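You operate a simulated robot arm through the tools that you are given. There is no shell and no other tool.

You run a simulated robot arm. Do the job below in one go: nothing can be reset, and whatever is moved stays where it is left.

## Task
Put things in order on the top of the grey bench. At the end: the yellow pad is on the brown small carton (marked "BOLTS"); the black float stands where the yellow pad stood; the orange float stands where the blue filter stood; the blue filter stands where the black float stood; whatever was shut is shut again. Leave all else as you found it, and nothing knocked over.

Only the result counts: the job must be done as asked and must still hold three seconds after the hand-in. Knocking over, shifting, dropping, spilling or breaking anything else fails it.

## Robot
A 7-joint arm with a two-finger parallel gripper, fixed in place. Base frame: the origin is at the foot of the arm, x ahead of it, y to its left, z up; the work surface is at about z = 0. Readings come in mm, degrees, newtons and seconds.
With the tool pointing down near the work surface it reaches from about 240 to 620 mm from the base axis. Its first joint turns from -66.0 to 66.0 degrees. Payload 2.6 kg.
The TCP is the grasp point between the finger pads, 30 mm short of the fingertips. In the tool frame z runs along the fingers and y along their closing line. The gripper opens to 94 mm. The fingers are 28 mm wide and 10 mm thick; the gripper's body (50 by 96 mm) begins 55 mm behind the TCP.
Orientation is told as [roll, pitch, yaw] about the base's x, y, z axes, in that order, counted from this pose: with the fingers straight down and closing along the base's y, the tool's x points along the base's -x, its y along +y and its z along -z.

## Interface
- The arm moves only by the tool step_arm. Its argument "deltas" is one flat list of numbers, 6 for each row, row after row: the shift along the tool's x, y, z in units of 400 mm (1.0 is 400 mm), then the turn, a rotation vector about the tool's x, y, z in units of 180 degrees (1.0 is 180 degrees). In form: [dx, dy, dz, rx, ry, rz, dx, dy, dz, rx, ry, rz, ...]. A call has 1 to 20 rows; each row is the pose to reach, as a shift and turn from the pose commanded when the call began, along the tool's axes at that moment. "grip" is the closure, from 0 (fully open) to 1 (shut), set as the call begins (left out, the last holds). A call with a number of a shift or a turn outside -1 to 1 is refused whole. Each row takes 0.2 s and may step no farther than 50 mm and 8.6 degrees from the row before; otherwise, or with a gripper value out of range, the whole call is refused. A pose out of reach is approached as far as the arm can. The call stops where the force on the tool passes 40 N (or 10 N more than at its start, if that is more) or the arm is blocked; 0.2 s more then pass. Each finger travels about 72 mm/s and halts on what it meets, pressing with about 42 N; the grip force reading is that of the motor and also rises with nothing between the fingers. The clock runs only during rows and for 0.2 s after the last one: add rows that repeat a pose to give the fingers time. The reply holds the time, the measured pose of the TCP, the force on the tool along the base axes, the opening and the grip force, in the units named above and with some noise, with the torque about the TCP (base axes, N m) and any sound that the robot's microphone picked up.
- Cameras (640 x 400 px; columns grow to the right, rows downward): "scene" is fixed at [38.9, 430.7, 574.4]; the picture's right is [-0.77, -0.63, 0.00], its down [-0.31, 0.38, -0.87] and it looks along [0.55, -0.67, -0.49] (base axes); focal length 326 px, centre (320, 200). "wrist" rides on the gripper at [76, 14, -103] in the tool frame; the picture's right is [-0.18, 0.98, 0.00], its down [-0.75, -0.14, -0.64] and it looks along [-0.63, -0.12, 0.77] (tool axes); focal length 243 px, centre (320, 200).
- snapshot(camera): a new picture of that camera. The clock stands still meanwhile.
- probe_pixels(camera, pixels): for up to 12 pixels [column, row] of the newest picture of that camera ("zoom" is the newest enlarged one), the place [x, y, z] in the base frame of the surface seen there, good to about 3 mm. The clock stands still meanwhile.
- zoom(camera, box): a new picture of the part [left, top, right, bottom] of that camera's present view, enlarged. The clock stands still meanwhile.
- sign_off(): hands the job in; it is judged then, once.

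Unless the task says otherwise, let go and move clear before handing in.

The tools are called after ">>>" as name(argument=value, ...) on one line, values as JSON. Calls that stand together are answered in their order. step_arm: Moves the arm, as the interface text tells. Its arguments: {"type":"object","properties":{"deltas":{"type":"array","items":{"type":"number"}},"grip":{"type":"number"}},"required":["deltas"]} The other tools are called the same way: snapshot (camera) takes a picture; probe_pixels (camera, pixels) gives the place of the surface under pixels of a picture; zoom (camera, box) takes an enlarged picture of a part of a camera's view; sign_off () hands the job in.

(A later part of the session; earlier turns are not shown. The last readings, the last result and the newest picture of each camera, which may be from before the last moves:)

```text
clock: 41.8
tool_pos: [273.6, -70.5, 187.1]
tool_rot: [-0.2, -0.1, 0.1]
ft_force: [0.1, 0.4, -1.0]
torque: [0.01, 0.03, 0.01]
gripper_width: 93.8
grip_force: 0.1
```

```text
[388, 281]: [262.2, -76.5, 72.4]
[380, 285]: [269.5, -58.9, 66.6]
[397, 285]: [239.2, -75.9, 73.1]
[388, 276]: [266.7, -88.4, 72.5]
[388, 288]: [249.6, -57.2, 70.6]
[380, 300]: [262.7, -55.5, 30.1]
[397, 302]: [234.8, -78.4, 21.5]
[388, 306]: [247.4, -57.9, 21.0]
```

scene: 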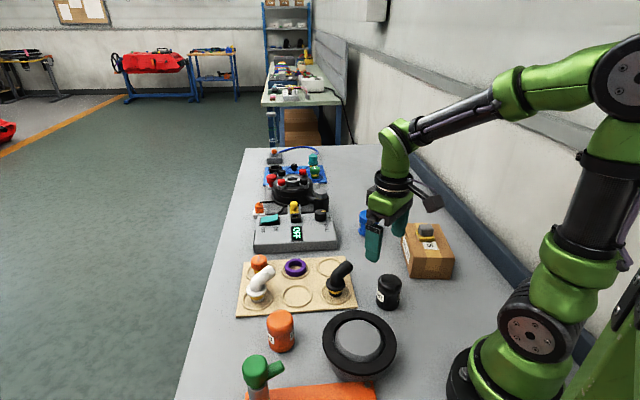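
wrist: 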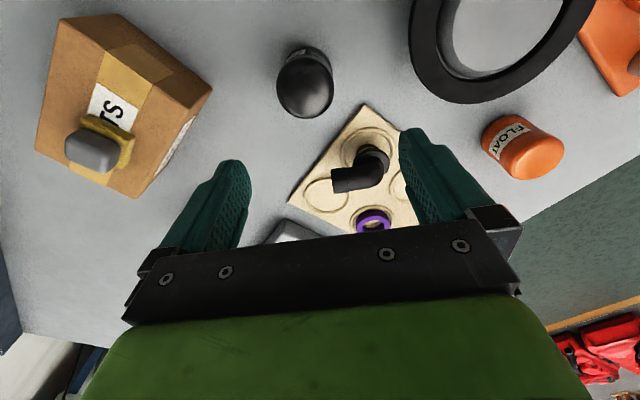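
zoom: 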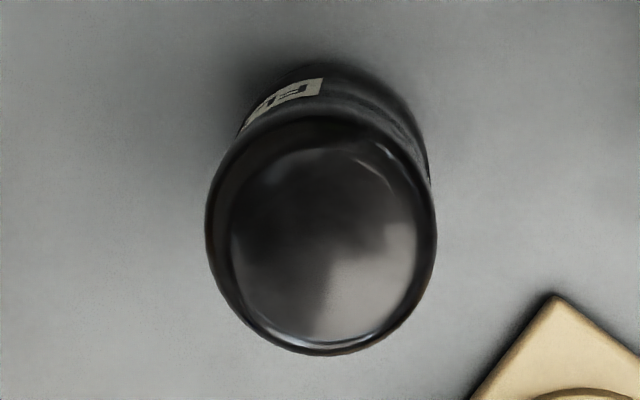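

The black float is about 50 mm wide and 69 mm tall, centred near (257,−81). I'll lower to just above it with the fingers wide open along y and check alignment.

>>> step_arm(deltas=[0.0138, -0.0088, 0.065, 0, 0, 0, 0.0277, -0.0175, 0.13, 0, 0, 0, 0.0415, -0.0263, 0.195, 0, 0, 0])

>>> snapshot(camera="wrist")

>>> zoom(camera="scene", box=[330, 220, 450, 320])

```text
clock: 42.6
tool_pos: [259.2, -83.7, 109.8]
tool_rot: [-0.3, -0.1, 0.0]
ft_force: [0.5, -0.4, -0.4]
torque: [-0.01, -0.03, 0.03]
gripper_width: 94.0
grip_force: 0.2
```

```text
taken
```

wrist: 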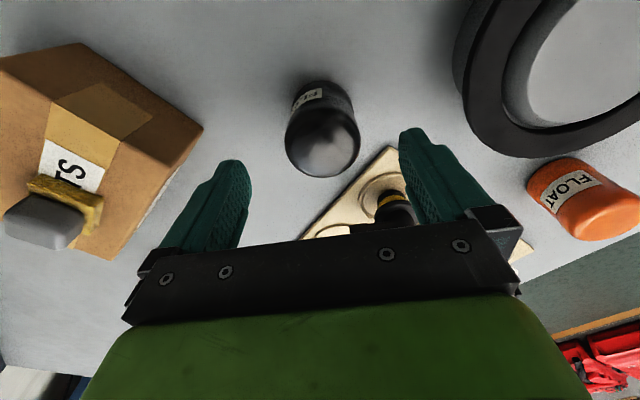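

```text
4.00 times, centred on (390, 270) of scene
```

zoom: 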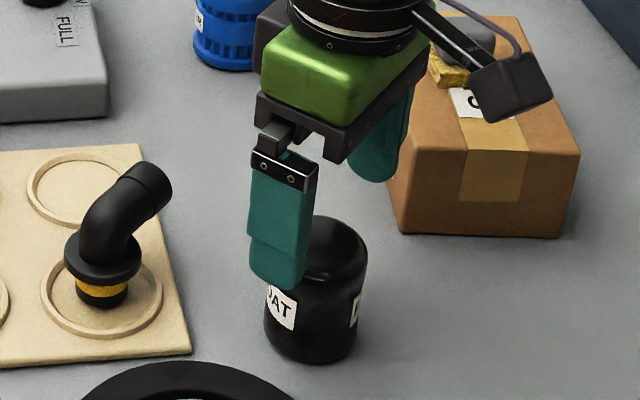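

The float's top sits at (323,143) in the wrist view, so its centre is about (256,−81). I'll centre on it and go down to grasp height.

>>> step_arm(deltas=[0.008, 0.0068, 0.02, 0, 0, 0, 0.008, 0.0068, 0.07, 0, 0, 0, 0.008, 0.0068, 0.12, 0, 0, 0, 0.008, 0.0068, 0.168, 0, 0, 0])

>>> snapshot(camera="wrist")

>>> zoom(camera="scene", box=[330, 220, 450, 320])

```text
clock: 43.6
tool_pos: [254.2, -84.1, 44.1]
tool_rot: [-0.2, 0.0, -0.1]
ft_force: [-0.5, -0.3, 0.9]
torque: [0.02, 0.02, -0.05]
gripper_width: 94.0
grip_force: 0.0
```

```text
taken
```

wrist: 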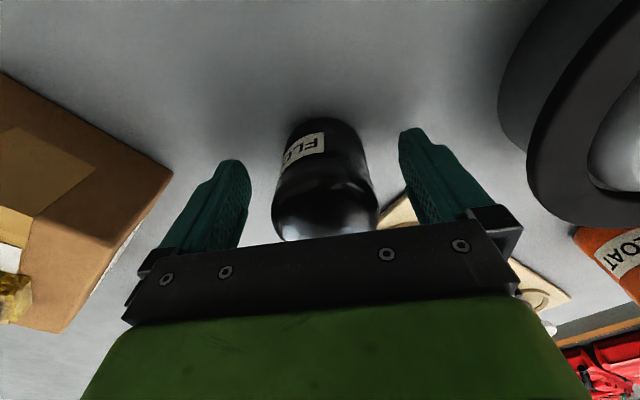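

```text
4.00 times, centred on (390, 270) of scene
```

zoom: 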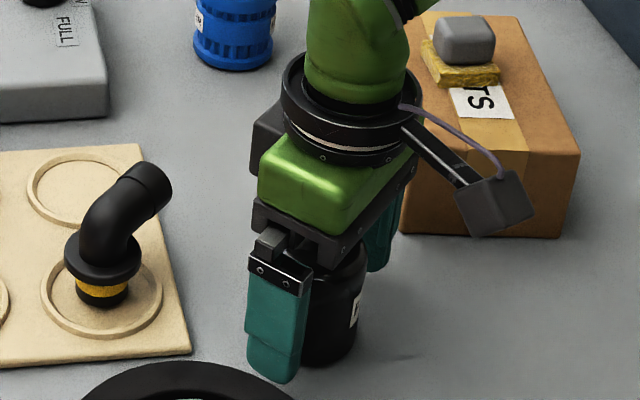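

The float is centred between the fingers, with its edges at columns 273 and 378. I'll close the grip.

>>> step_arm(deltas=[0, 0, 0, 0, 0, 0, 0, 0, 0, 0, 0, 0, 0, 0, 0, 0, 0, 0, 0, 0, 0, 0, 0, 0], grip=1)

>>> step_arm(deltas=[0, 0, -0.05, 0, 0, 0, 0, 0, -0.12, 0, 0, 0, 0, 0, -0.2, 0, 0, 0, 0, 0, -0.28, 0, 0, 0])

>>> snapshot(camera="wrist")

>>> snapshot(camera="scene")

```text
clock: 44.6
tool_pos: [254.5, -83.0, 44.6]
tool_rot: [-0.2, 0.1, 0.0]
ft_force: [-0.8, -0.5, -0.7]
torque: [0.03, 0.0, 0.01]
gripper_width: 50.8
grip_force: 42.2
```

```text
clock: 45.6
tool_pos: [256.0, -78.4, 155.2]
tool_rot: [-0.2, 0.0, 0.1]
ft_force: [0.3, -0.9, -0.3]
torque: [0.02, 0.02, -0.02]
gripper_width: 50.7
grip_force: 41.4
```

```text
taken
```

wrist: 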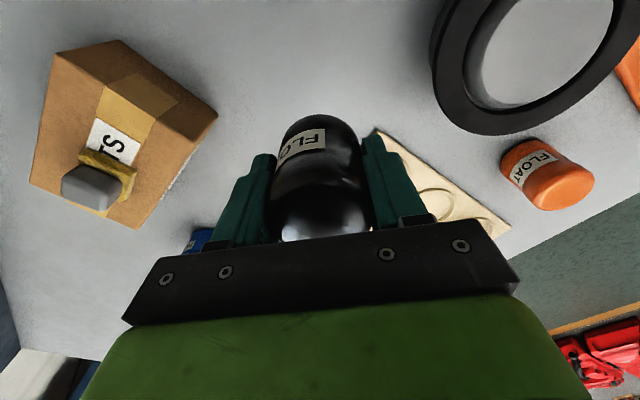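

```text
taken
```

scene: 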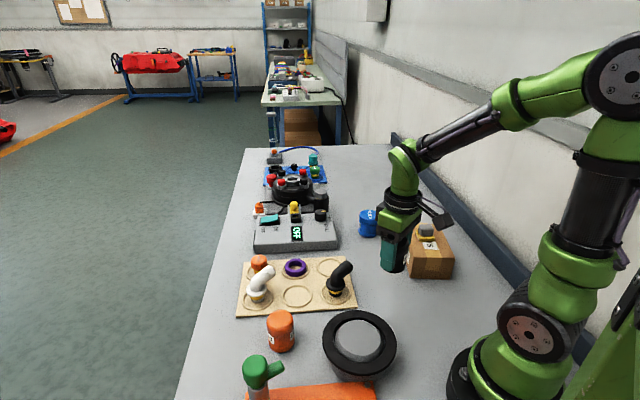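

The black float is held at 50.7 mm and lifted. I'll measure the empty tray cell, the elbow and the purple ring before placing it.

>>> zoom(camera="scene", box=[270, 240, 370, 305])

```text
6.15 times, centred on (320, 272) of scene
```

zoom: 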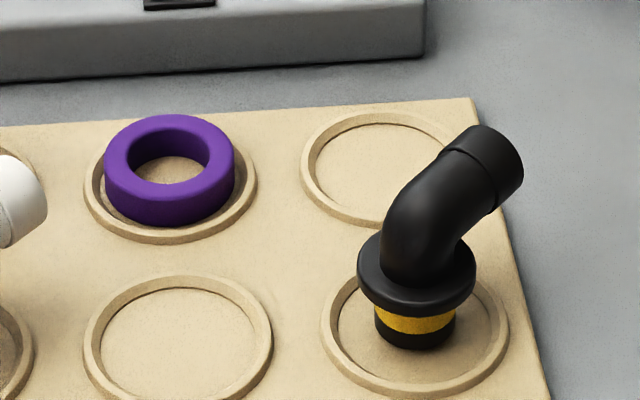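

>>> probe_pixels(camera="zoom", pixels=[[304, 170], [385, 115], [455, 140], [330, 213], [389, 172], [350, 150], [470, 130], [505, 175], [480, 200], [170, 118], [110, 165], [232, 160]])

>>> probe_pixels(camera="zoom", pixels=[[178, 340], [86, 345], [270, 345], [178, 275], [178, 405], [170, 180], [85, 185], [256, 185], [415, 390], [415, 265], [360, 265], [475, 260]])

```text
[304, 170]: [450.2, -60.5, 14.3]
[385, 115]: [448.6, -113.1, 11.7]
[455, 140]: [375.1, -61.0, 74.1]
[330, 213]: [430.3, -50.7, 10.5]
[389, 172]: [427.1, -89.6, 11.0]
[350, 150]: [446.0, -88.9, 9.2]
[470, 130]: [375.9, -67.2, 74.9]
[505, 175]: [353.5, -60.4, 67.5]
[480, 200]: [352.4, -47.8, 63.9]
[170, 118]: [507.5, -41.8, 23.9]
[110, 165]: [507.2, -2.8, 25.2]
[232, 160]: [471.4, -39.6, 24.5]
```

```text
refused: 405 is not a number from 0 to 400
```

The empty cell's centre works out at about (425,−87), and yaw 0 keeps the fingers clear of the elbow and the purple ring. I'll carry the float over at a safe height.

>>> step_arm(deltas=[-0.0848, -0.0041, 0, 0, 0, 0, -0.1695, -0.0081, 0, 0, 0, 0, -0.2543, -0.0122, 0, 0, 0, 0, -0.339, -0.0162, 0, 0, 0, 0, -0.4238, -0.0203, 0, 0, 0, 0, -0.4238, -0.0203, 0, 0, 0, 0])

>>> step_arm(deltas=[0, 0, 0, 0, 0, 0])

>>> step_arm(deltas=[0, 0, 0, 0, 0, 0])

>>> snapshot(camera="wrist")

>>> snapshot(camera="scene")

```text
clock: 47.0
tool_pos: [427.1, -87.8, 156.6]
tool_rot: [-0.2, 0.0, 0.0]
ft_force: [0.6, 0.3, -0.4]
torque: [0.0, -0.01, 0.01]
gripper_width: 50.9
grip_force: 42.0
```

```text
clock: 47.4
tool_pos: [425.8, -88.3, 155.8]
tool_rot: [-0.2, 0.0, 0.0]
ft_force: [-0.2, 1.2, -0.2]
torque: [0.0, -0.02, -0.04]
gripper_width: 50.7
grip_force: 42.5
```

```text
clock: 47.8
tool_pos: [426.8, -89.2, 156.2]
tool_rot: [-0.2, 0.0, 0.0]
ft_force: [0.7, -0.1, -0.5]
torque: [-0.04, -0.04, -0.02]
gripper_width: 50.7
grip_force: 42.0
```

```text
taken
```

wrist: 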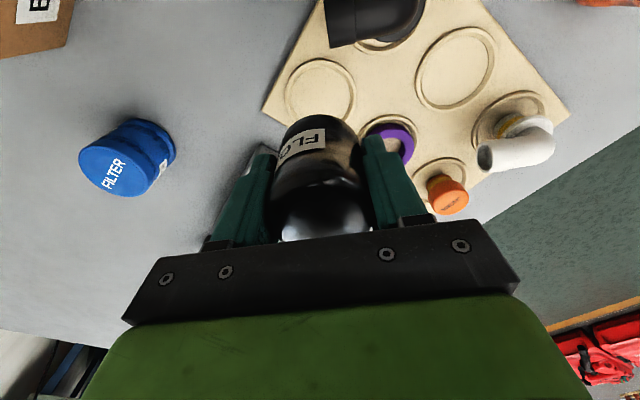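

```text
taken
```

scene: 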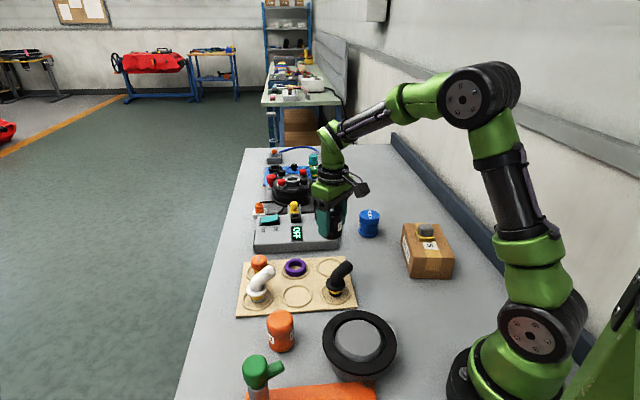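

The cell is visible just ahead of the float at (319,90) in the wrist view. I'll zoom and probe its rim to fix the centre.

>>> zoom(camera="wrist", box=[260, 40, 380, 130])

>>> probe_pixels(camera="wrist", pixels=[[288, 90], [352, 92], [318, 60], [300, 70], [340, 70], [320, 90], [300, 100], [335, 100], [287, 95], [353, 85], [308, 88], [330, 80]])

```text
4.44 times, centred on (320, 85) of wrist
```

zoom: 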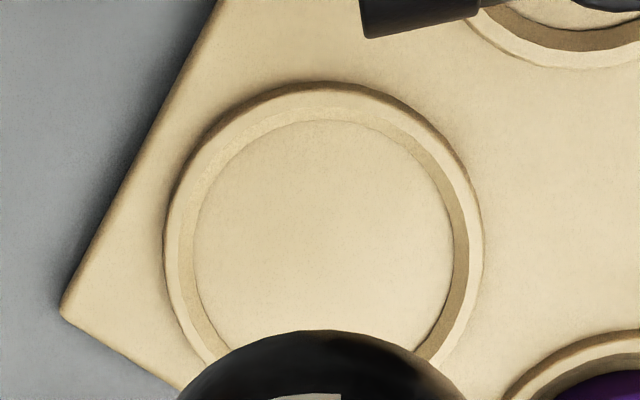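

```text
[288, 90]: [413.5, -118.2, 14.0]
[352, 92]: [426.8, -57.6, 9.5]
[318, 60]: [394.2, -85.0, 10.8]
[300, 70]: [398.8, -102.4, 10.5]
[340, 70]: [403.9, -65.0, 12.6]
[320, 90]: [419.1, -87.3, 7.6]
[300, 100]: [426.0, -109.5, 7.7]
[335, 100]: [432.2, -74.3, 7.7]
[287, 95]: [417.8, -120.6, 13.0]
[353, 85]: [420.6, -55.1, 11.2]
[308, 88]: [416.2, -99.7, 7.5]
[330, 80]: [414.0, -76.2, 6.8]
```

The cell's centre is about (425.5,−87) with its floor at z≈7.5. I'll centre the float over it and descend to just above the floor.

>>> step_arm(deltas=[0.0025, 0.0035, 0.06, 0, 0, 0, 0.0025, 0.0035, 0.12, 0, 0, 0, 0.0025, 0.0035, 0.18, 0, 0, 0, 0.0025, 0.0035, 0.235, 0, 0, 0])

>>> zoom(camera="scene", box=[270, 220, 400, 310])

>>> snapshot(camera="wrist")

```text
clock: 48.8
tool_pos: [422.5, -89.5, 60.5]
tool_rot: [-0.3, 0.0, 0.0]
ft_force: [0.6, 0.3, -1.4]
torque: [-0.01, -0.01, -0.01]
gripper_width: 51.0
grip_force: 42.1
```

```text
4.44 times, centred on (335, 265) of scene
```

zoom: 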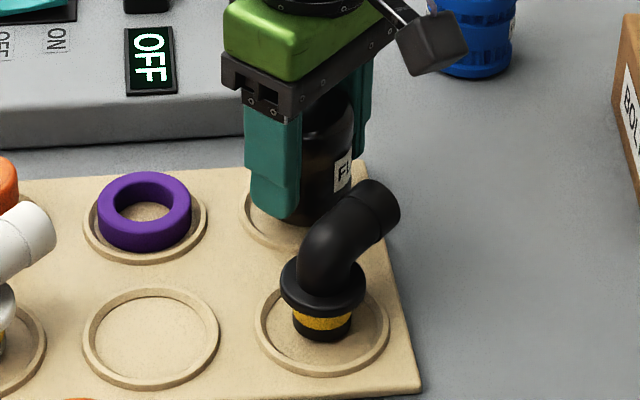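

```text
taken
```

wrist: 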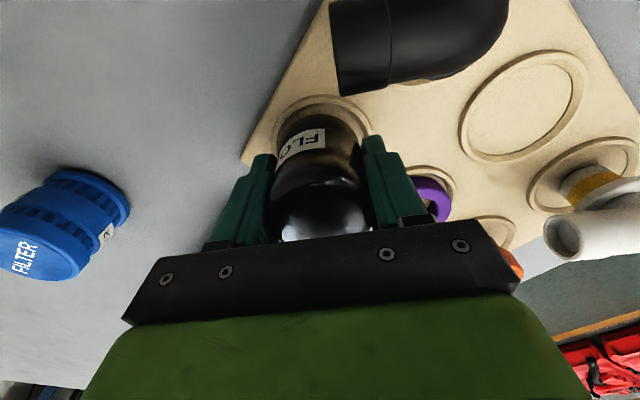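

>>> step_arm(deltas=[0, 0, 0, 0, 0, 0])

>>> step_arm(deltas=[0, 0, 0, 0, 0, 0])

>>> zoom(camera="wrist", box=[240, 70, 400, 190])

>>> zoom(camera="scene", box=[300, 235, 370, 285])

```text
clock: 49.2
tool_pos: [423.1, -89.9, 61.7]
tool_rot: [-0.2, -0.1, 0.0]
ft_force: [-0.8, 0.3, -0.7]
torque: [0.02, 0.01, 0.0]
gripper_width: 50.9
grip_force: 42.4
```

```text
clock: 49.6
tool_pos: [422.8, -88.2, 61.9]
tool_rot: [-0.2, 0.0, 0.0]
ft_force: [0.4, 0.0, 0.2]
torque: [0.03, 0.01, 0.0]
gripper_width: 50.3
grip_force: 42.4
```

```text
3.33 times, centred on (320, 130) of wrist
```

zoom: 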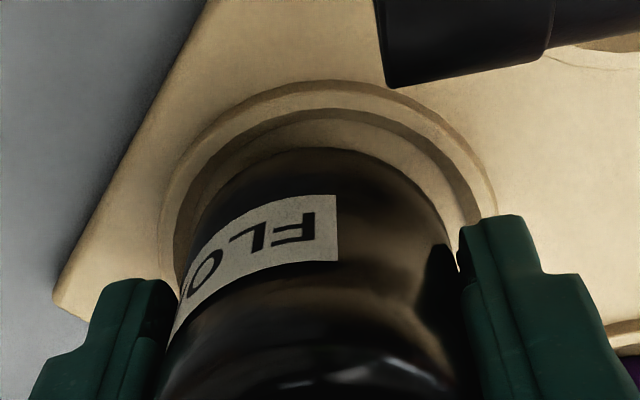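

```text
8.00 times, centred on (335, 260) of scene
```

zoom: 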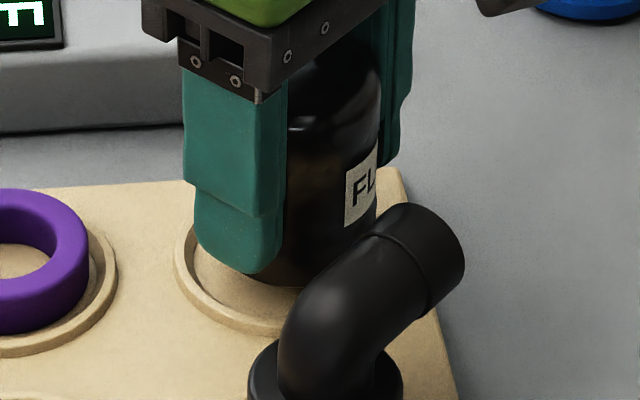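

The measured position averages (422.8,−89.2), and the float looks about 2 mm too far toward −y in the cell. I'll correct that and lower in small steps until contact.

>>> step_arm(deltas=[0, 0.0025, 0, 0, 0, 0, 0, 0.0055, 0.005, 0, 0, 0, 0, 0.0055, 0.01, 0, 0, 0, 0, 0.0055, 0.015, 0, 0, 0])

>>> step_arm(deltas=[0, 0, 0.0025, 0, 0, 0, 0, 0, 0.005, 0, 0, 0])

>>> zoom(camera="wrist", box=[240, 70, 400, 190])

```text
clock: 50.6
tool_pos: [423.8, -86.1, 55.6]
tool_rot: [-0.2, 0.0, -0.1]
ft_force: [0.3, 0.2, -0.5]
torque: [0.01, 0.01, -0.04]
gripper_width: 50.9
grip_force: 41.5
```

```text
clock: 51.2
tool_pos: [425.4, -86.8, 54.5]
tool_rot: [-0.2, 0.0, -0.1]
ft_force: [0.7, -1.2, 0.1]
torque: [-0.05, -0.01, -0.02]
gripper_width: 50.8
grip_force: 41.6
```

```text
3.33 times, centred on (320, 130) of wrist
```

zoom: 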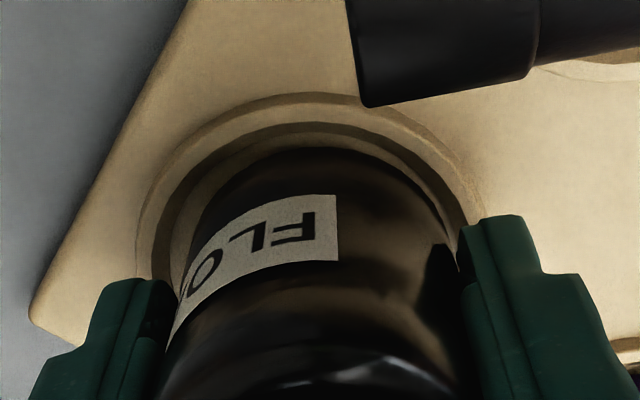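

The float now sits nicely inside the recess. I'll continue down 1 mm at a time.

>>> step_arm(deltas=[0, -0.002, 0.0025, 0, 0, 0, 0, -0.002, 0.0025, 0, 0, 0])

>>> step_arm(deltas=[0, 0, 0.0025, 0, 0, 0, 0, 0, 0.0025, 0, 0, 0])

>>> step_arm(deltas=[0, 0, 0.0025, 0, 0, 0, 0, 0, 0.0025, 0, 0, 0])

```text
clock: 51.8
tool_pos: [424.0, -87.4, 53.6]
tool_rot: [-0.2, 0.0, 0.0]
ft_force: [-1.9, 0.8, 2.3]
torque: [0.09, 0.06, 0.02]
gripper_width: 51.0
grip_force: 41.9
```

```text
clock: 52.4
tool_pos: [424.6, -87.0, 51.4]
tool_rot: [-0.4, -0.1, -0.1]
ft_force: [-4.4, 0.0, 15.9]
torque: [0.1, 0.37, 0.03]
gripper_width: 50.5
grip_force: 42.2
```

```text
clock: 53.0
tool_pos: [425.3, -87.2, 53.1]
tool_rot: [-0.2, -0.3, 0.1]
ft_force: [-7.1, 3.0, 31.6]
torque: [0.26, 0.23, 0.02]
gripper_width: 50.7
grip_force: 42.2
```

Contact is firm at about 32 N. I'll back off about 2 mm, then open the fingers moderately.

>>> step_arm(deltas=[0, 0, -0.0025, 0, 0, 0, 0, 0, -0.0048, 0, 0, 0])

>>> step_arm(deltas=[0, 0, 0, 0, 0, 0, 0, 0, 0, 0, 0, 0, 0, 0, 0, 0, 0, 0], grip=0.28)

>>> snapshot(camera="wrist")

>>> zoom(camera="scene", box=[270, 220, 400, 310])

```text
clock: 53.6
tool_pos: [424.3, -85.5, 52.2]
tool_rot: [-0.3, 0.0, 0.0]
ft_force: [4.2, -1.2, 10.6]
torque: [0.16, -0.31, -0.05]
gripper_width: 50.9
grip_force: 42.1
```

```text
clock: 54.4
tool_pos: [423.8, -86.4, 51.8]
tool_rot: [-0.2, 0.0, 0.1]
ft_force: [0.2, 0.0, -0.5]
torque: [-0.02, 0.02, 0.04]
gripper_width: 67.6
grip_force: 0.1
```

```text
taken
```

wrist: 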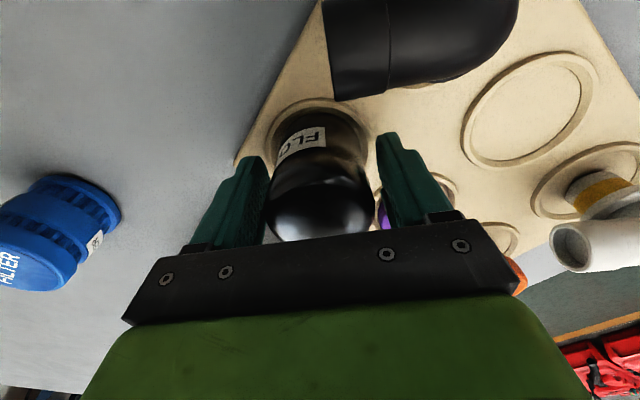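

```text
4.44 times, centred on (335, 265) of scene
```

zoom: 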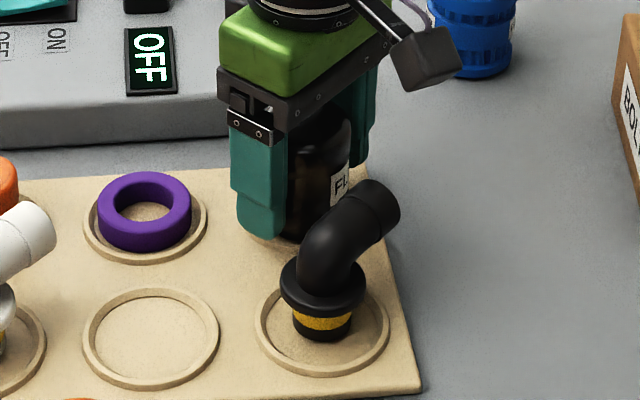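

The float is released and standing. I'll rise straight up and check it from both cameras.

>>> step_arm(deltas=[0, 0, -0.05, 0, 0, 0, 0, 0, -0.12, 0, 0, 0, 0, 0, -0.2, 0, 0, 0, 0, 0, -0.3, 0, 0, 0])

>>> snapshot(camera="wrist")

>>> snapshot(camera="scene")

>>> zoom(camera="scene", box=[270, 220, 400, 310])

```text
clock: 55.4
tool_pos: [424.9, -86.7, 170.4]
tool_rot: [-0.2, 0.0, -0.1]
ft_force: [0.4, -0.1, 0.1]
torque: [-0.01, 0.01, 0.0]
gripper_width: 67.7
grip_force: 0.1
```

```text
taken
```

wrist: 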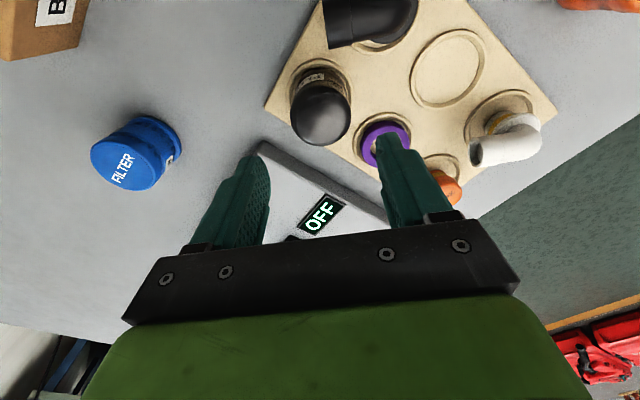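

```text
taken
```

scene: 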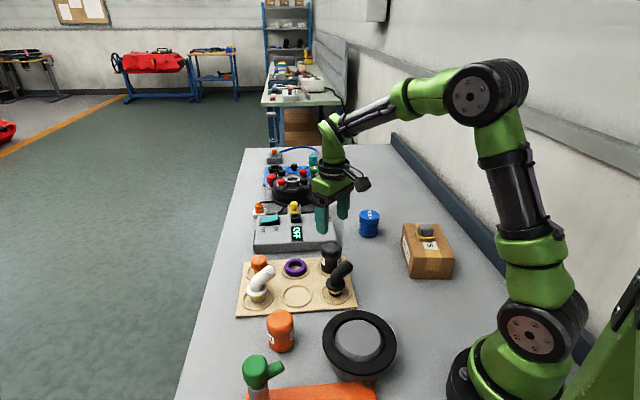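

```text
4.44 times, centred on (335, 265) of scene
```

zoom: 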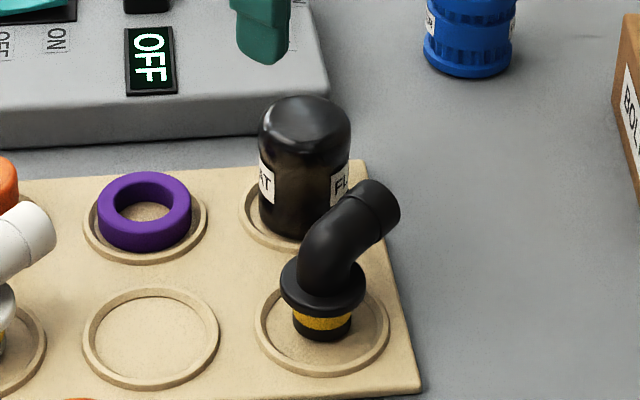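

The black float stands in the pad's old cell. Now I'll go above the blue filter to measure it.

>>> step_arm(deltas=[0.0025, -0.099, -0.01, 0, 0, 0, 0.005, -0.198, -0.02, 0, 0, 0, 0.0075, -0.297, -0.03, 0, 0, 0, 0.01, -0.396, -0.04, 0, 0, 0, 0.0125, -0.495, -0.05, 0, 0, 0], grip=0)

>>> snapshot(camera="wrist")

>>> snapshot(camera="scene")

```text
clock: 56.6
tool_pos: [416.6, -284.8, 193.7]
tool_rot: [-0.2, 0.0, 0.0]
ft_force: [-0.3, -0.6, 0.4]
torque: [0.01, 0.03, 0.01]
gripper_width: 94.1
grip_force: 0.0
```

```text
taken
```

wrist: 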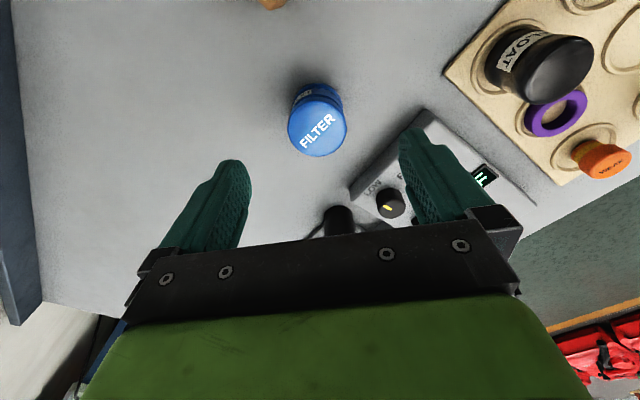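

```text
taken
```

scene: 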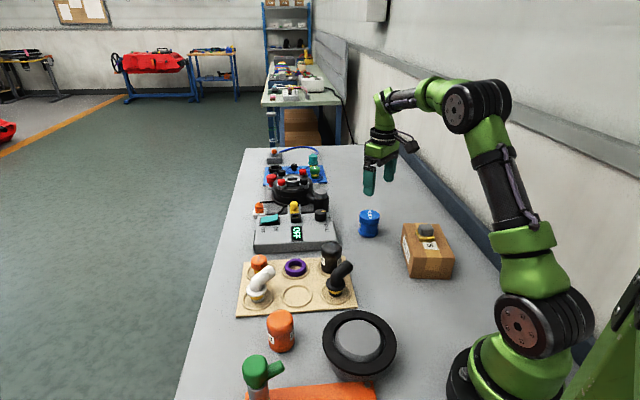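

>>> zoom(camera="wrist", box=[275, 70, 365, 170])

>>> probe_pixels(camera="wrist", pixels=[[318, 130], [292, 128], [344, 128], [318, 153], [318, 105], [305, 145], [332, 145], [300, 110], [336, 110], [316, 90]])

>>> zoom(camera="scene", box=[345, 195, 395, 245])

>>> probe_pixels(camera="scene", pixels=[[369, 214], [361, 214], [377, 214], [369, 210], [369, 218], [362, 230], [369, 235], [376, 231]])

>>> step_arm(deltas=[0, 0, 0, 0, 0, 0])

>>> step_arm(deltas=[0, 0, 0, 0, 0, 0])

```text
4.00 times, centred on (320, 120) of wrist
```

zoom: 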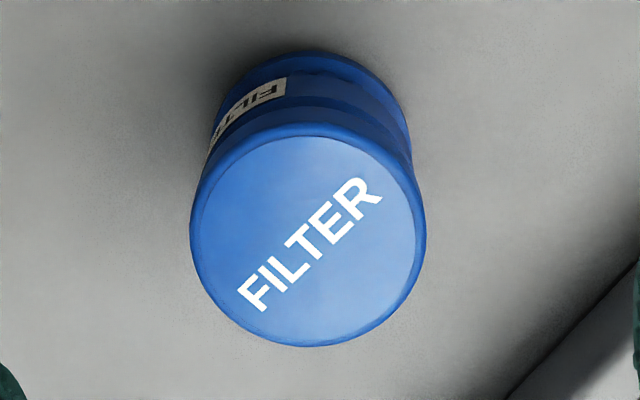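

```text
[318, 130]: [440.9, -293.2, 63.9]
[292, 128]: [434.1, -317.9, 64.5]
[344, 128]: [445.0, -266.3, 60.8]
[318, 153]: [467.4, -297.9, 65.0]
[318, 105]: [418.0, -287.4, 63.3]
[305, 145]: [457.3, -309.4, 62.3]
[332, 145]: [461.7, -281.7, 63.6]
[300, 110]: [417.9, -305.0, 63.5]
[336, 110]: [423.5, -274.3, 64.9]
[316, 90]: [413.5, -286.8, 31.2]
```

```text
8.00 times, centred on (370, 220) of scene
```

zoom: 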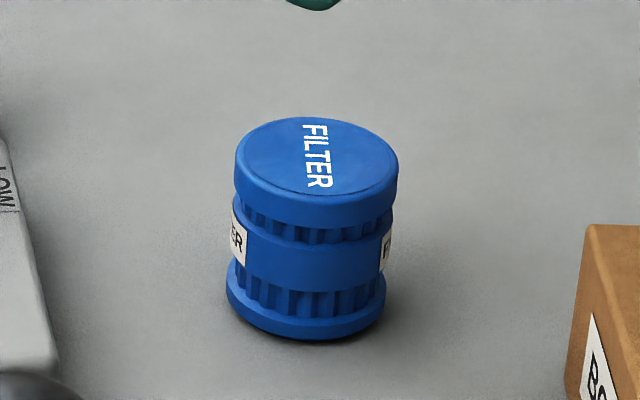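

```text
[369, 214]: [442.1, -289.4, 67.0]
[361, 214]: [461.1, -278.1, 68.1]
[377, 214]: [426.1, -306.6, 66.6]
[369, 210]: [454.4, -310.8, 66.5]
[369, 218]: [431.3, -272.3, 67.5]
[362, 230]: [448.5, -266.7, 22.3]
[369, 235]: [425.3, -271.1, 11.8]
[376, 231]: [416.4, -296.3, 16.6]
```

```text
clock: 57.0
tool_pos: [416.5, -285.4, 194.2]
tool_rot: [-0.2, 0.0, 0.0]
ft_force: [-0.7, 0.3, 0.0]
torque: [-0.03, 0.03, -0.01]
gripper_width: 94.1
grip_force: 0.1
```

```text
clock: 57.4
tool_pos: [416.6, -283.9, 193.1]
tool_rot: [-0.2, -0.1, 0.1]
ft_force: [-0.1, 0.1, 0.2]
torque: [-0.02, 0.04, 0.03]
gripper_width: 93.9
grip_force: 0.0
```

The blue filter is about 59 mm wide and 65 mm tall, centred at about (441.5,−292). I'll move over it and lower partway to check.

>>> step_arm(deltas=[-0.0208, -0.0063, 0.07, 0, 0, 0, -0.0415, -0.0127, 0.14, 0, 0, 0, -0.0623, -0.019, 0.21, 0, 0, 0])

>>> step_arm(deltas=[0, 0, 0, 0, 0, 0])

>>> snapshot(camera="wrist")

```text
clock: 58.2
tool_pos: [444.9, -292.4, 109.8]
tool_rot: [-0.2, 0.0, -0.1]
ft_force: [-0.4, -0.4, 0.5]
torque: [0.0, 0.03, 0.01]
gripper_width: 94.0
grip_force: 0.0
```

```text
clock: 58.6
tool_pos: [444.3, -291.9, 109.5]
tool_rot: [-0.1, 0.0, 0.0]
ft_force: [0.3, -0.6, 0.8]
torque: [0.01, 0.0, 0.03]
gripper_width: 94.1
grip_force: 0.0
```

```text
taken
```

wrist: 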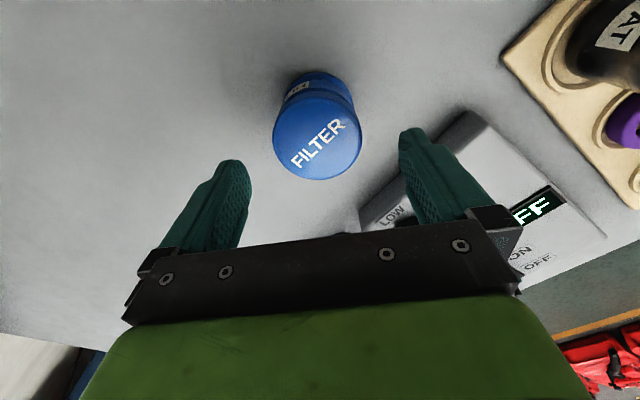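

The filter's top centre is at (317,139), so its centre is about (440,−293), and the OFF box is more than 30 mm clear of the right finger. I'll shift 4 mm and go down to grasp height.

>>> step_arm(deltas=[0.01, -0.002, 0.02, 0, 0, 0, 0.01, -0.002, 0.07, 0, 0, 0, 0.01, -0.002, 0.12, 0, 0, 0, 0.01, -0.002, 0.17, 0, 0, 0])

>>> step_arm(deltas=[0, 0, 0, 0, 0, 0])

>>> snapshot(camera="wrist")

>>> zoom(camera="scene", box=[320, 170, 440, 260])

```text
clock: 59.6
tool_pos: [439.9, -294.6, 42.4]
tool_rot: [-0.2, 0.2, -0.1]
ft_force: [1.7, 0.8, 0.4]
torque: [0.0, -0.01, -0.01]
gripper_width: 94.2
grip_force: 0.0
```

```text
clock: 60.0
tool_pos: [438.7, -293.6, 42.0]
tool_rot: [-0.2, 0.0, -0.1]
ft_force: [0.3, -0.2, 0.5]
torque: [0.01, 0.02, 0.03]
gripper_width: 94.3
grip_force: 0.1
```

```text
taken
```

wrist: 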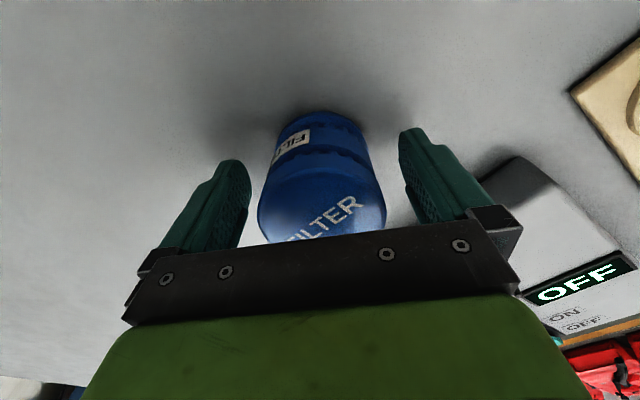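

```text
4.44 times, centred on (380, 215) of scene
```

zoom: 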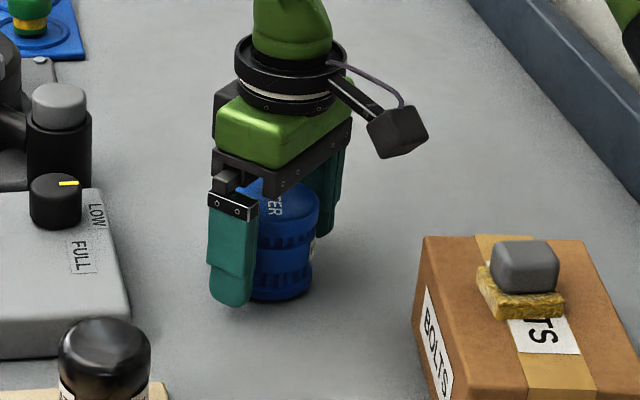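

The filter is centred between the fingers at columns 258–386. I'll grip it and lift.

>>> step_arm(deltas=[0, 0, 0, 0, 0, 0, 0, 0, 0, 0, 0, 0, 0, 0, 0, 0, 0, 0, 0, 0, 0, 0, 0, 0], grip=1)

>>> step_arm(deltas=[0, 0, -0.05, 0, 0, 0, 0, 0, -0.12, 0, 0, 0, 0, 0, -0.2, 0, 0, 0, 0, 0, -0.3, 0, 0, 0])

>>> snapshot(camera="wrist")

>>> snapshot(camera="scene")

```text
clock: 61.0
tool_pos: [438.4, -294.0, 40.8]
tool_rot: [-0.2, 0.0, 0.1]
ft_force: [-0.1, -0.1, 1.0]
torque: [0.03, 0.04, 0.03]
gripper_width: 59.1
grip_force: 42.2
```

```text
clock: 62.0
tool_pos: [439.0, -292.5, 162.7]
tool_rot: [-0.2, 0.0, 0.0]
ft_force: [-0.6, 0.9, -0.5]
torque: [0.01, 0.0, 0.02]
gripper_width: 59.1
grip_force: 41.7
```

```text
taken
```

wrist: 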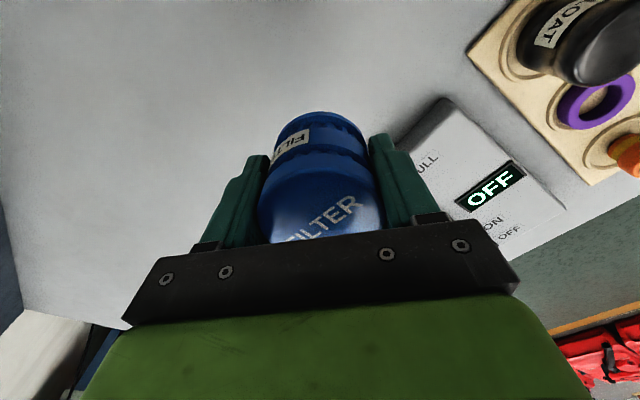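

```text
taken
```

scene: 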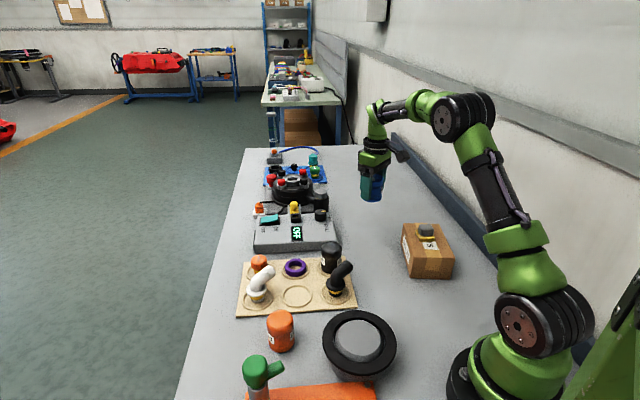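

The filter is held at 59.1 mm. I'll carry it at a safe height to the black float's old place near (256,−81.5).

>>> step_arm(deltas=[0.0654, 0.0754, -0.0043, 0, 0, 0, 0.1307, 0.1507, -0.0086, 0, 0, 0, 0.1961, 0.2261, -0.0129, 0, 0, 0, 0.2614, 0.3014, -0.0171, 0, 0, 0, 0.3268, 0.3768, -0.0214, 0, 0, 0, 0.3921, 0.4521, -0.0257, 0, 0, 0, 0.4575, 0.5275, -0.03, 0, 0, 0])

>>> step_arm(deltas=[0, 0, 0, 0, 0, 0])

>>> step_arm(deltas=[0, 0, 0, 0, 0, 0])

>>> snapshot(camera="scene")

```text
clock: 63.6
tool_pos: [256.5, -81.9, 177.0]
tool_rot: [-0.3, 0.0, 0.0]
ft_force: [0.0, 0.0, -0.4]
torque: [0.02, 0.02, 0.01]
gripper_width: 59.0
grip_force: 42.3
```

```text
clock: 64.0
tool_pos: [256.4, -81.7, 177.7]
tool_rot: [-0.2, 0.0, 0.0]
ft_force: [0.6, 0.3, 0.1]
torque: [0.0, -0.01, 0.02]
gripper_width: 59.3
grip_force: 41.7
```

```text
clock: 64.4
tool_pos: [257.0, -83.0, 176.4]
tool_rot: [-0.1, 0.0, 0.1]
ft_force: [0.2, -0.2, -0.3]
torque: [0.0, -0.02, 0.04]
gripper_width: 59.0
grip_force: 41.8
```

```text
taken
```

scene: 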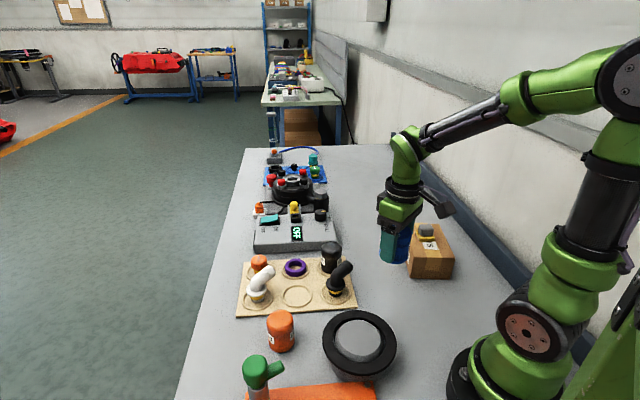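

I'm above the old float spot at (256.6,−82.2). I'll lower to about z=50.

>>> step_arm(deltas=[0.0025, 0.0018, 0.08, 0, 0, 0, 0.0025, 0.0018, 0.16, 0, 0, 0, 0.0025, 0.0018, 0.24, 0, 0, 0, 0.0025, 0.0018, 0.3175, 0, 0, 0])

>>> step_arm(deltas=[0, 0, 0, 0, 0, 0])

>>> step_arm(deltas=[0, 0, 0, 0, 0, 0])

>>> snapshot(camera="wrist")

>>> zoom(camera="scene", box=[330, 230, 450, 320])

```text
clock: 65.4
tool_pos: [255.4, -83.7, 45.2]
tool_rot: [-0.3, 0.0, 0.0]
ft_force: [0.0, 0.3, -0.8]
torque: [-0.03, 0.01, -0.01]
gripper_width: 59.2
grip_force: 42.4
```

```text
clock: 65.8
tool_pos: [256.2, -82.2, 46.3]
tool_rot: [-0.2, 0.0, 0.0]
ft_force: [1.2, 0.3, 0.1]
torque: [-0.02, -0.03, 0.0]
gripper_width: 58.9
grip_force: 42.5
```

```text
clock: 66.2
tool_pos: [255.4, -82.9, 45.4]
tool_rot: [-0.2, 0.0, 0.0]
ft_force: [0.4, -0.1, -0.2]
torque: [0.0, 0.0, -0.01]
gripper_width: 59.4
grip_force: 41.7
```

```text
taken
```

wrist: 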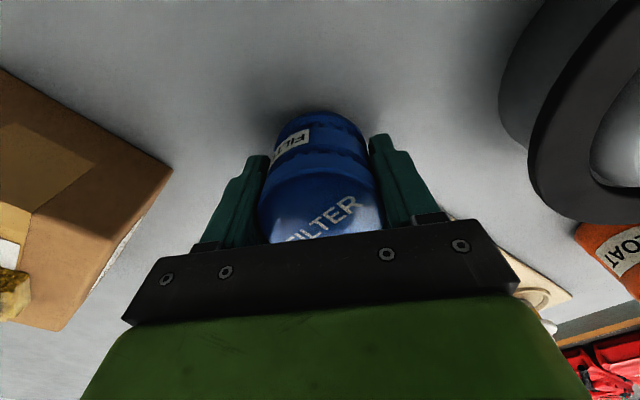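

```text
4.44 times, centred on (390, 275) of scene
```

zoom: 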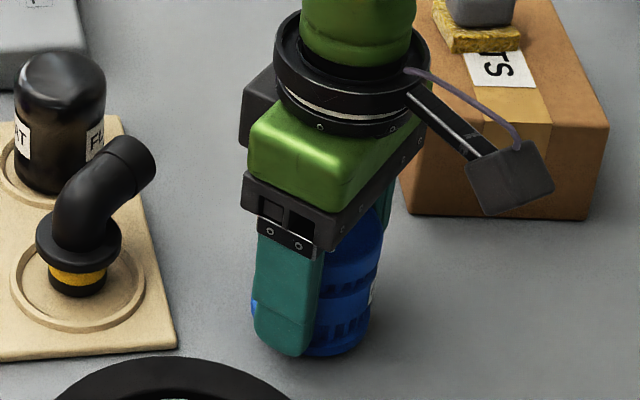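

The readings average z≈45.6 with no contact yet. I'll lower 1 mm at a time.

>>> step_arm(deltas=[0, 0, 0.0025, 0, 0, 0, 0, 0, 0.005, 0, 0, 0])

>>> step_arm(deltas=[0, 0, 0.0025, 0, 0, 0, 0, 0, 0.0025, 0, 0, 0])

>>> step_arm(deltas=[0, 0, 0.0025, 0, 0, 0, 0, 0, 0.0025, 0, 0, 0])

```text
clock: 66.8
tool_pos: [256.1, -82.2, 43.0]
tool_rot: [-0.1, -0.1, -0.1]
ft_force: [-0.3, -0.1, -0.2]
torque: [0.0, -0.01, -0.01]
gripper_width: 59.3
grip_force: 42.3
```

```text
clock: 67.4
tool_pos: [256.8, -82.5, 41.6]
tool_rot: [-0.2, 0.0, 0.0]
ft_force: [-0.1, 0.2, -0.8]
torque: [0.0, 0.01, -0.03]
gripper_width: 59.3
grip_force: 41.7
```

```text
clock: 68.0
tool_pos: [255.6, -83.0, 42.0]
tool_rot: [-0.2, 0.0, 0.0]
ft_force: [-0.1, 0.5, -1.3]
torque: [-0.01, 0.0, 0.03]
gripper_width: 58.9
grip_force: 42.1
```

>>> step_arm(deltas=[0, 0, 0.0025, 0, 0, 0, 0, 0, 0.0025, 0, 0, 0])

>>> step_arm(deltas=[0, 0, 0.002, 0, 0, 0, 0, 0, 0.002, 0, 0, 0])

```text
clock: 68.6
tool_pos: [256.9, -83.2, 41.7]
tool_rot: [-0.1, -0.1, -0.1]
ft_force: [-8.0, -1.9, 21.8]
torque: [0.16, 0.26, 0.09]
gripper_width: 58.9
grip_force: 41.9
```

```text
clock: 69.2
tool_pos: [257.5, -82.1, 40.0]
tool_rot: [-0.4, -0.2, 0.0]
ft_force: [-5.3, -1.6, 27.6]
torque: [0.23, -0.06, 0.04]
gripper_width: 59.2
grip_force: 42.0
```

The filter is touching the bench at about 28 N. I'll ease back about 1.7 mm and release.

>>> step_arm(deltas=[0, 0, -0.0025, 0, 0, 0, 0, 0, -0.0042, 0, 0, 0])

>>> step_arm(deltas=[0, 0, 0, 0, 0, 0, 0, 0, 0, 0, 0, 0, 0, 0, 0, 0, 0, 0], grip=0.1)

>>> step_arm(deltas=[0, 0, -0.05, 0, 0, 0, 0, 0, -0.12, 0, 0, 0, 0, 0, -0.2, 0, 0, 0, 0, 0, -0.3, 0, 0, 0])

>>> snapshot(camera="wrist")

>>> snapshot(camera="scene")

>>> zoom(camera="scene", box=[340, 190, 500, 320])

```text
clock: 69.8
tool_pos: [256.6, -81.5, 40.9]
tool_rot: [-0.2, 0.1, 0.0]
ft_force: [-0.3, 0.5, 0.1]
torque: [0.0, 0.02, 0.01]
gripper_width: 58.8
grip_force: 41.6
```

```text
clock: 70.6
tool_pos: [256.6, -82.6, 40.6]
tool_rot: [-0.2, -0.1, 0.0]
ft_force: [-1.2, 0.2, 0.0]
torque: [0.02, -0.01, -0.01]
gripper_width: 84.8
grip_force: 0.1
```

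```text
clock: 71.6
tool_pos: [253.4, -82.4, 160.1]
tool_rot: [-0.1, 0.1, 0.0]
ft_force: [-0.3, 0.3, 0.5]
torque: [-0.02, 0.0, 0.03]
gripper_width: 84.4
grip_force: 0.1
```

```text
taken
```

wrist: 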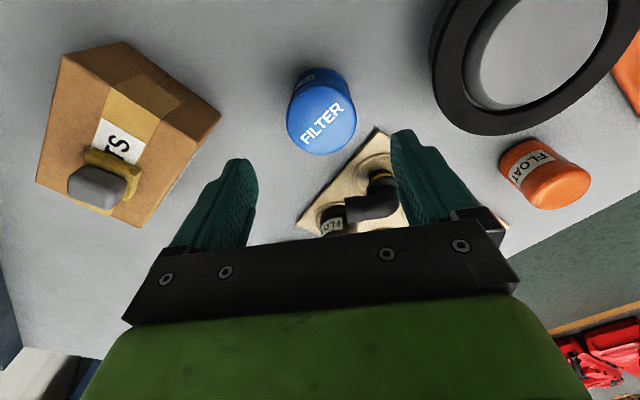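

```text
taken
```

scene: 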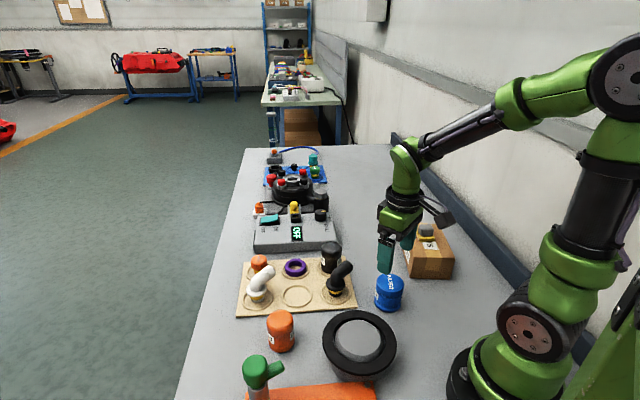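

```text
3.08 times, centred on (420, 255) of scene
```

zoom: 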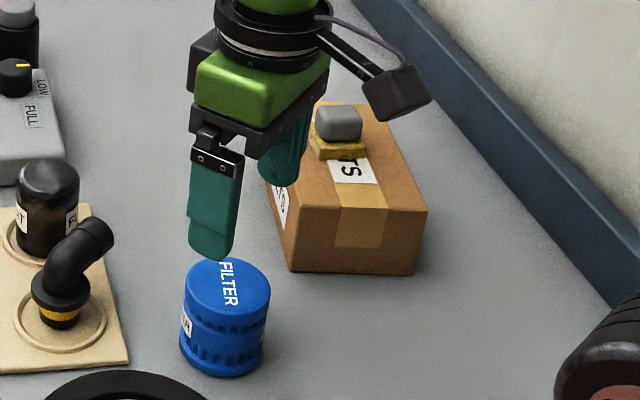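

The filter stands where the black float stood, and the carton and pad haven't moved. Last is the orange float, so I'll move above it and measure.

>>> step_arm(deltas=[-0.0404, 0.0883, -0.0125, 0, 0, 0, -0.0808, 0.1767, -0.025, 0, 0, 0, -0.1213, 0.265, -0.0375, 0, 0, 0, -0.1617, 0.3533, -0.05, 0, 0, 0, -0.2021, 0.4417, -0.0625, 0, 0, 0, -0.2425, 0.53, -0.075, 0, 0, 0], grip=0)

>>> step_arm(deltas=[0, 0, 0, 0, 0, 0])

>>> snapshot(camera="wrist")

>>> snapshot(camera="scene")

```text
clock: 73.0
tool_pos: [351.4, 133.6, 193.1]
tool_rot: [-0.3, 0.0, -0.1]
ft_force: [-0.8, 0.9, -0.1]
torque: [0.0, 0.0, 0.04]
gripper_width: 94.1
grip_force: 0.1
```

```text
clock: 73.4
tool_pos: [352.0, 133.8, 193.2]
tool_rot: [-0.2, 0.0, -0.1]
ft_force: [-0.6, -0.9, 0.6]
torque: [0.02, -0.01, -0.03]
gripper_width: 94.2
grip_force: 0.0
```

```text
taken
```

wrist: 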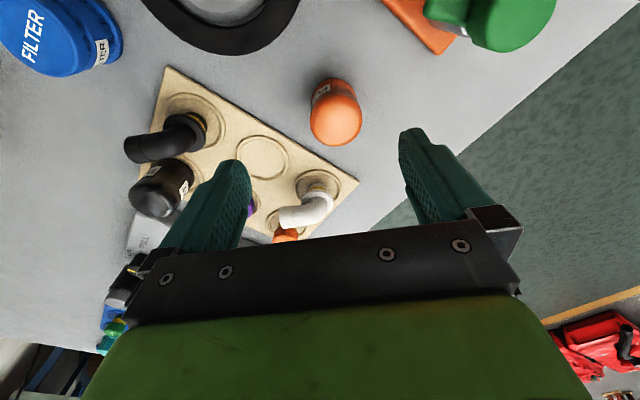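

```text
taken
```

scene: 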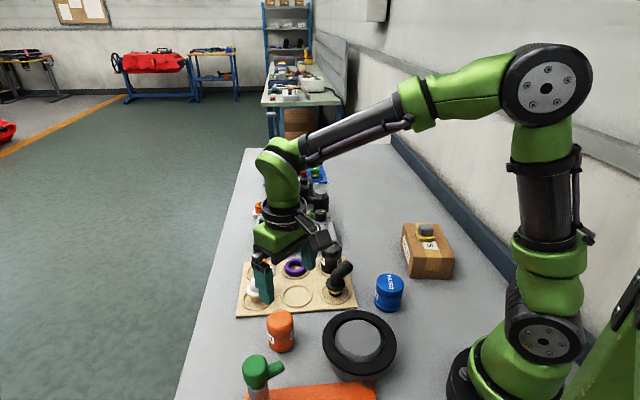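

>>> zoom(camera="wrist", box=[285, 60, 385, 160])

>>> probe_pixels(camera="wrist", pixels=[[336, 120], [313, 118], [358, 118], [336, 142], [336, 98], [322, 85], [345, 85], [358, 180], [320, 200], [440, 30], [500, 25]])

>>> probe_pixels(camera="scene", pixels=[[280, 318], [269, 319], [291, 318], [280, 312], [280, 325], [270, 342], [281, 350], [291, 342]])

```text
4.00 times, centred on (335, 110) of wrist
```

zoom: 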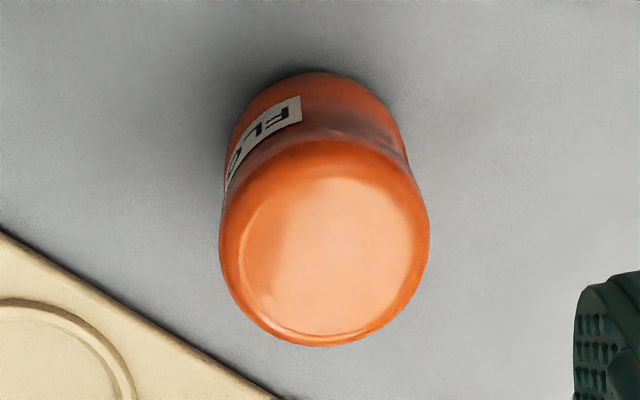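

```text
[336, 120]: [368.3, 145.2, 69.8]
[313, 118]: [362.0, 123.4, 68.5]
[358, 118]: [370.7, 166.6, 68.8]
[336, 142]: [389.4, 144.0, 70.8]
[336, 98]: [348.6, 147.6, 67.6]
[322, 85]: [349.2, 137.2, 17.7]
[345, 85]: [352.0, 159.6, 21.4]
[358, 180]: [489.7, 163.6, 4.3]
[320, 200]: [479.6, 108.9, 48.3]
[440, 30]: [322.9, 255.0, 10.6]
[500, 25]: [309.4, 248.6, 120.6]
```

```text
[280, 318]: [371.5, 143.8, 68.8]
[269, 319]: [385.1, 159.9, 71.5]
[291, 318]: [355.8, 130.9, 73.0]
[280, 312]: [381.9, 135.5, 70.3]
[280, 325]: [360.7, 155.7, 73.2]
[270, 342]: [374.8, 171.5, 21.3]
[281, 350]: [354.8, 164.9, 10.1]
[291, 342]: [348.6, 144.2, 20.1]
```

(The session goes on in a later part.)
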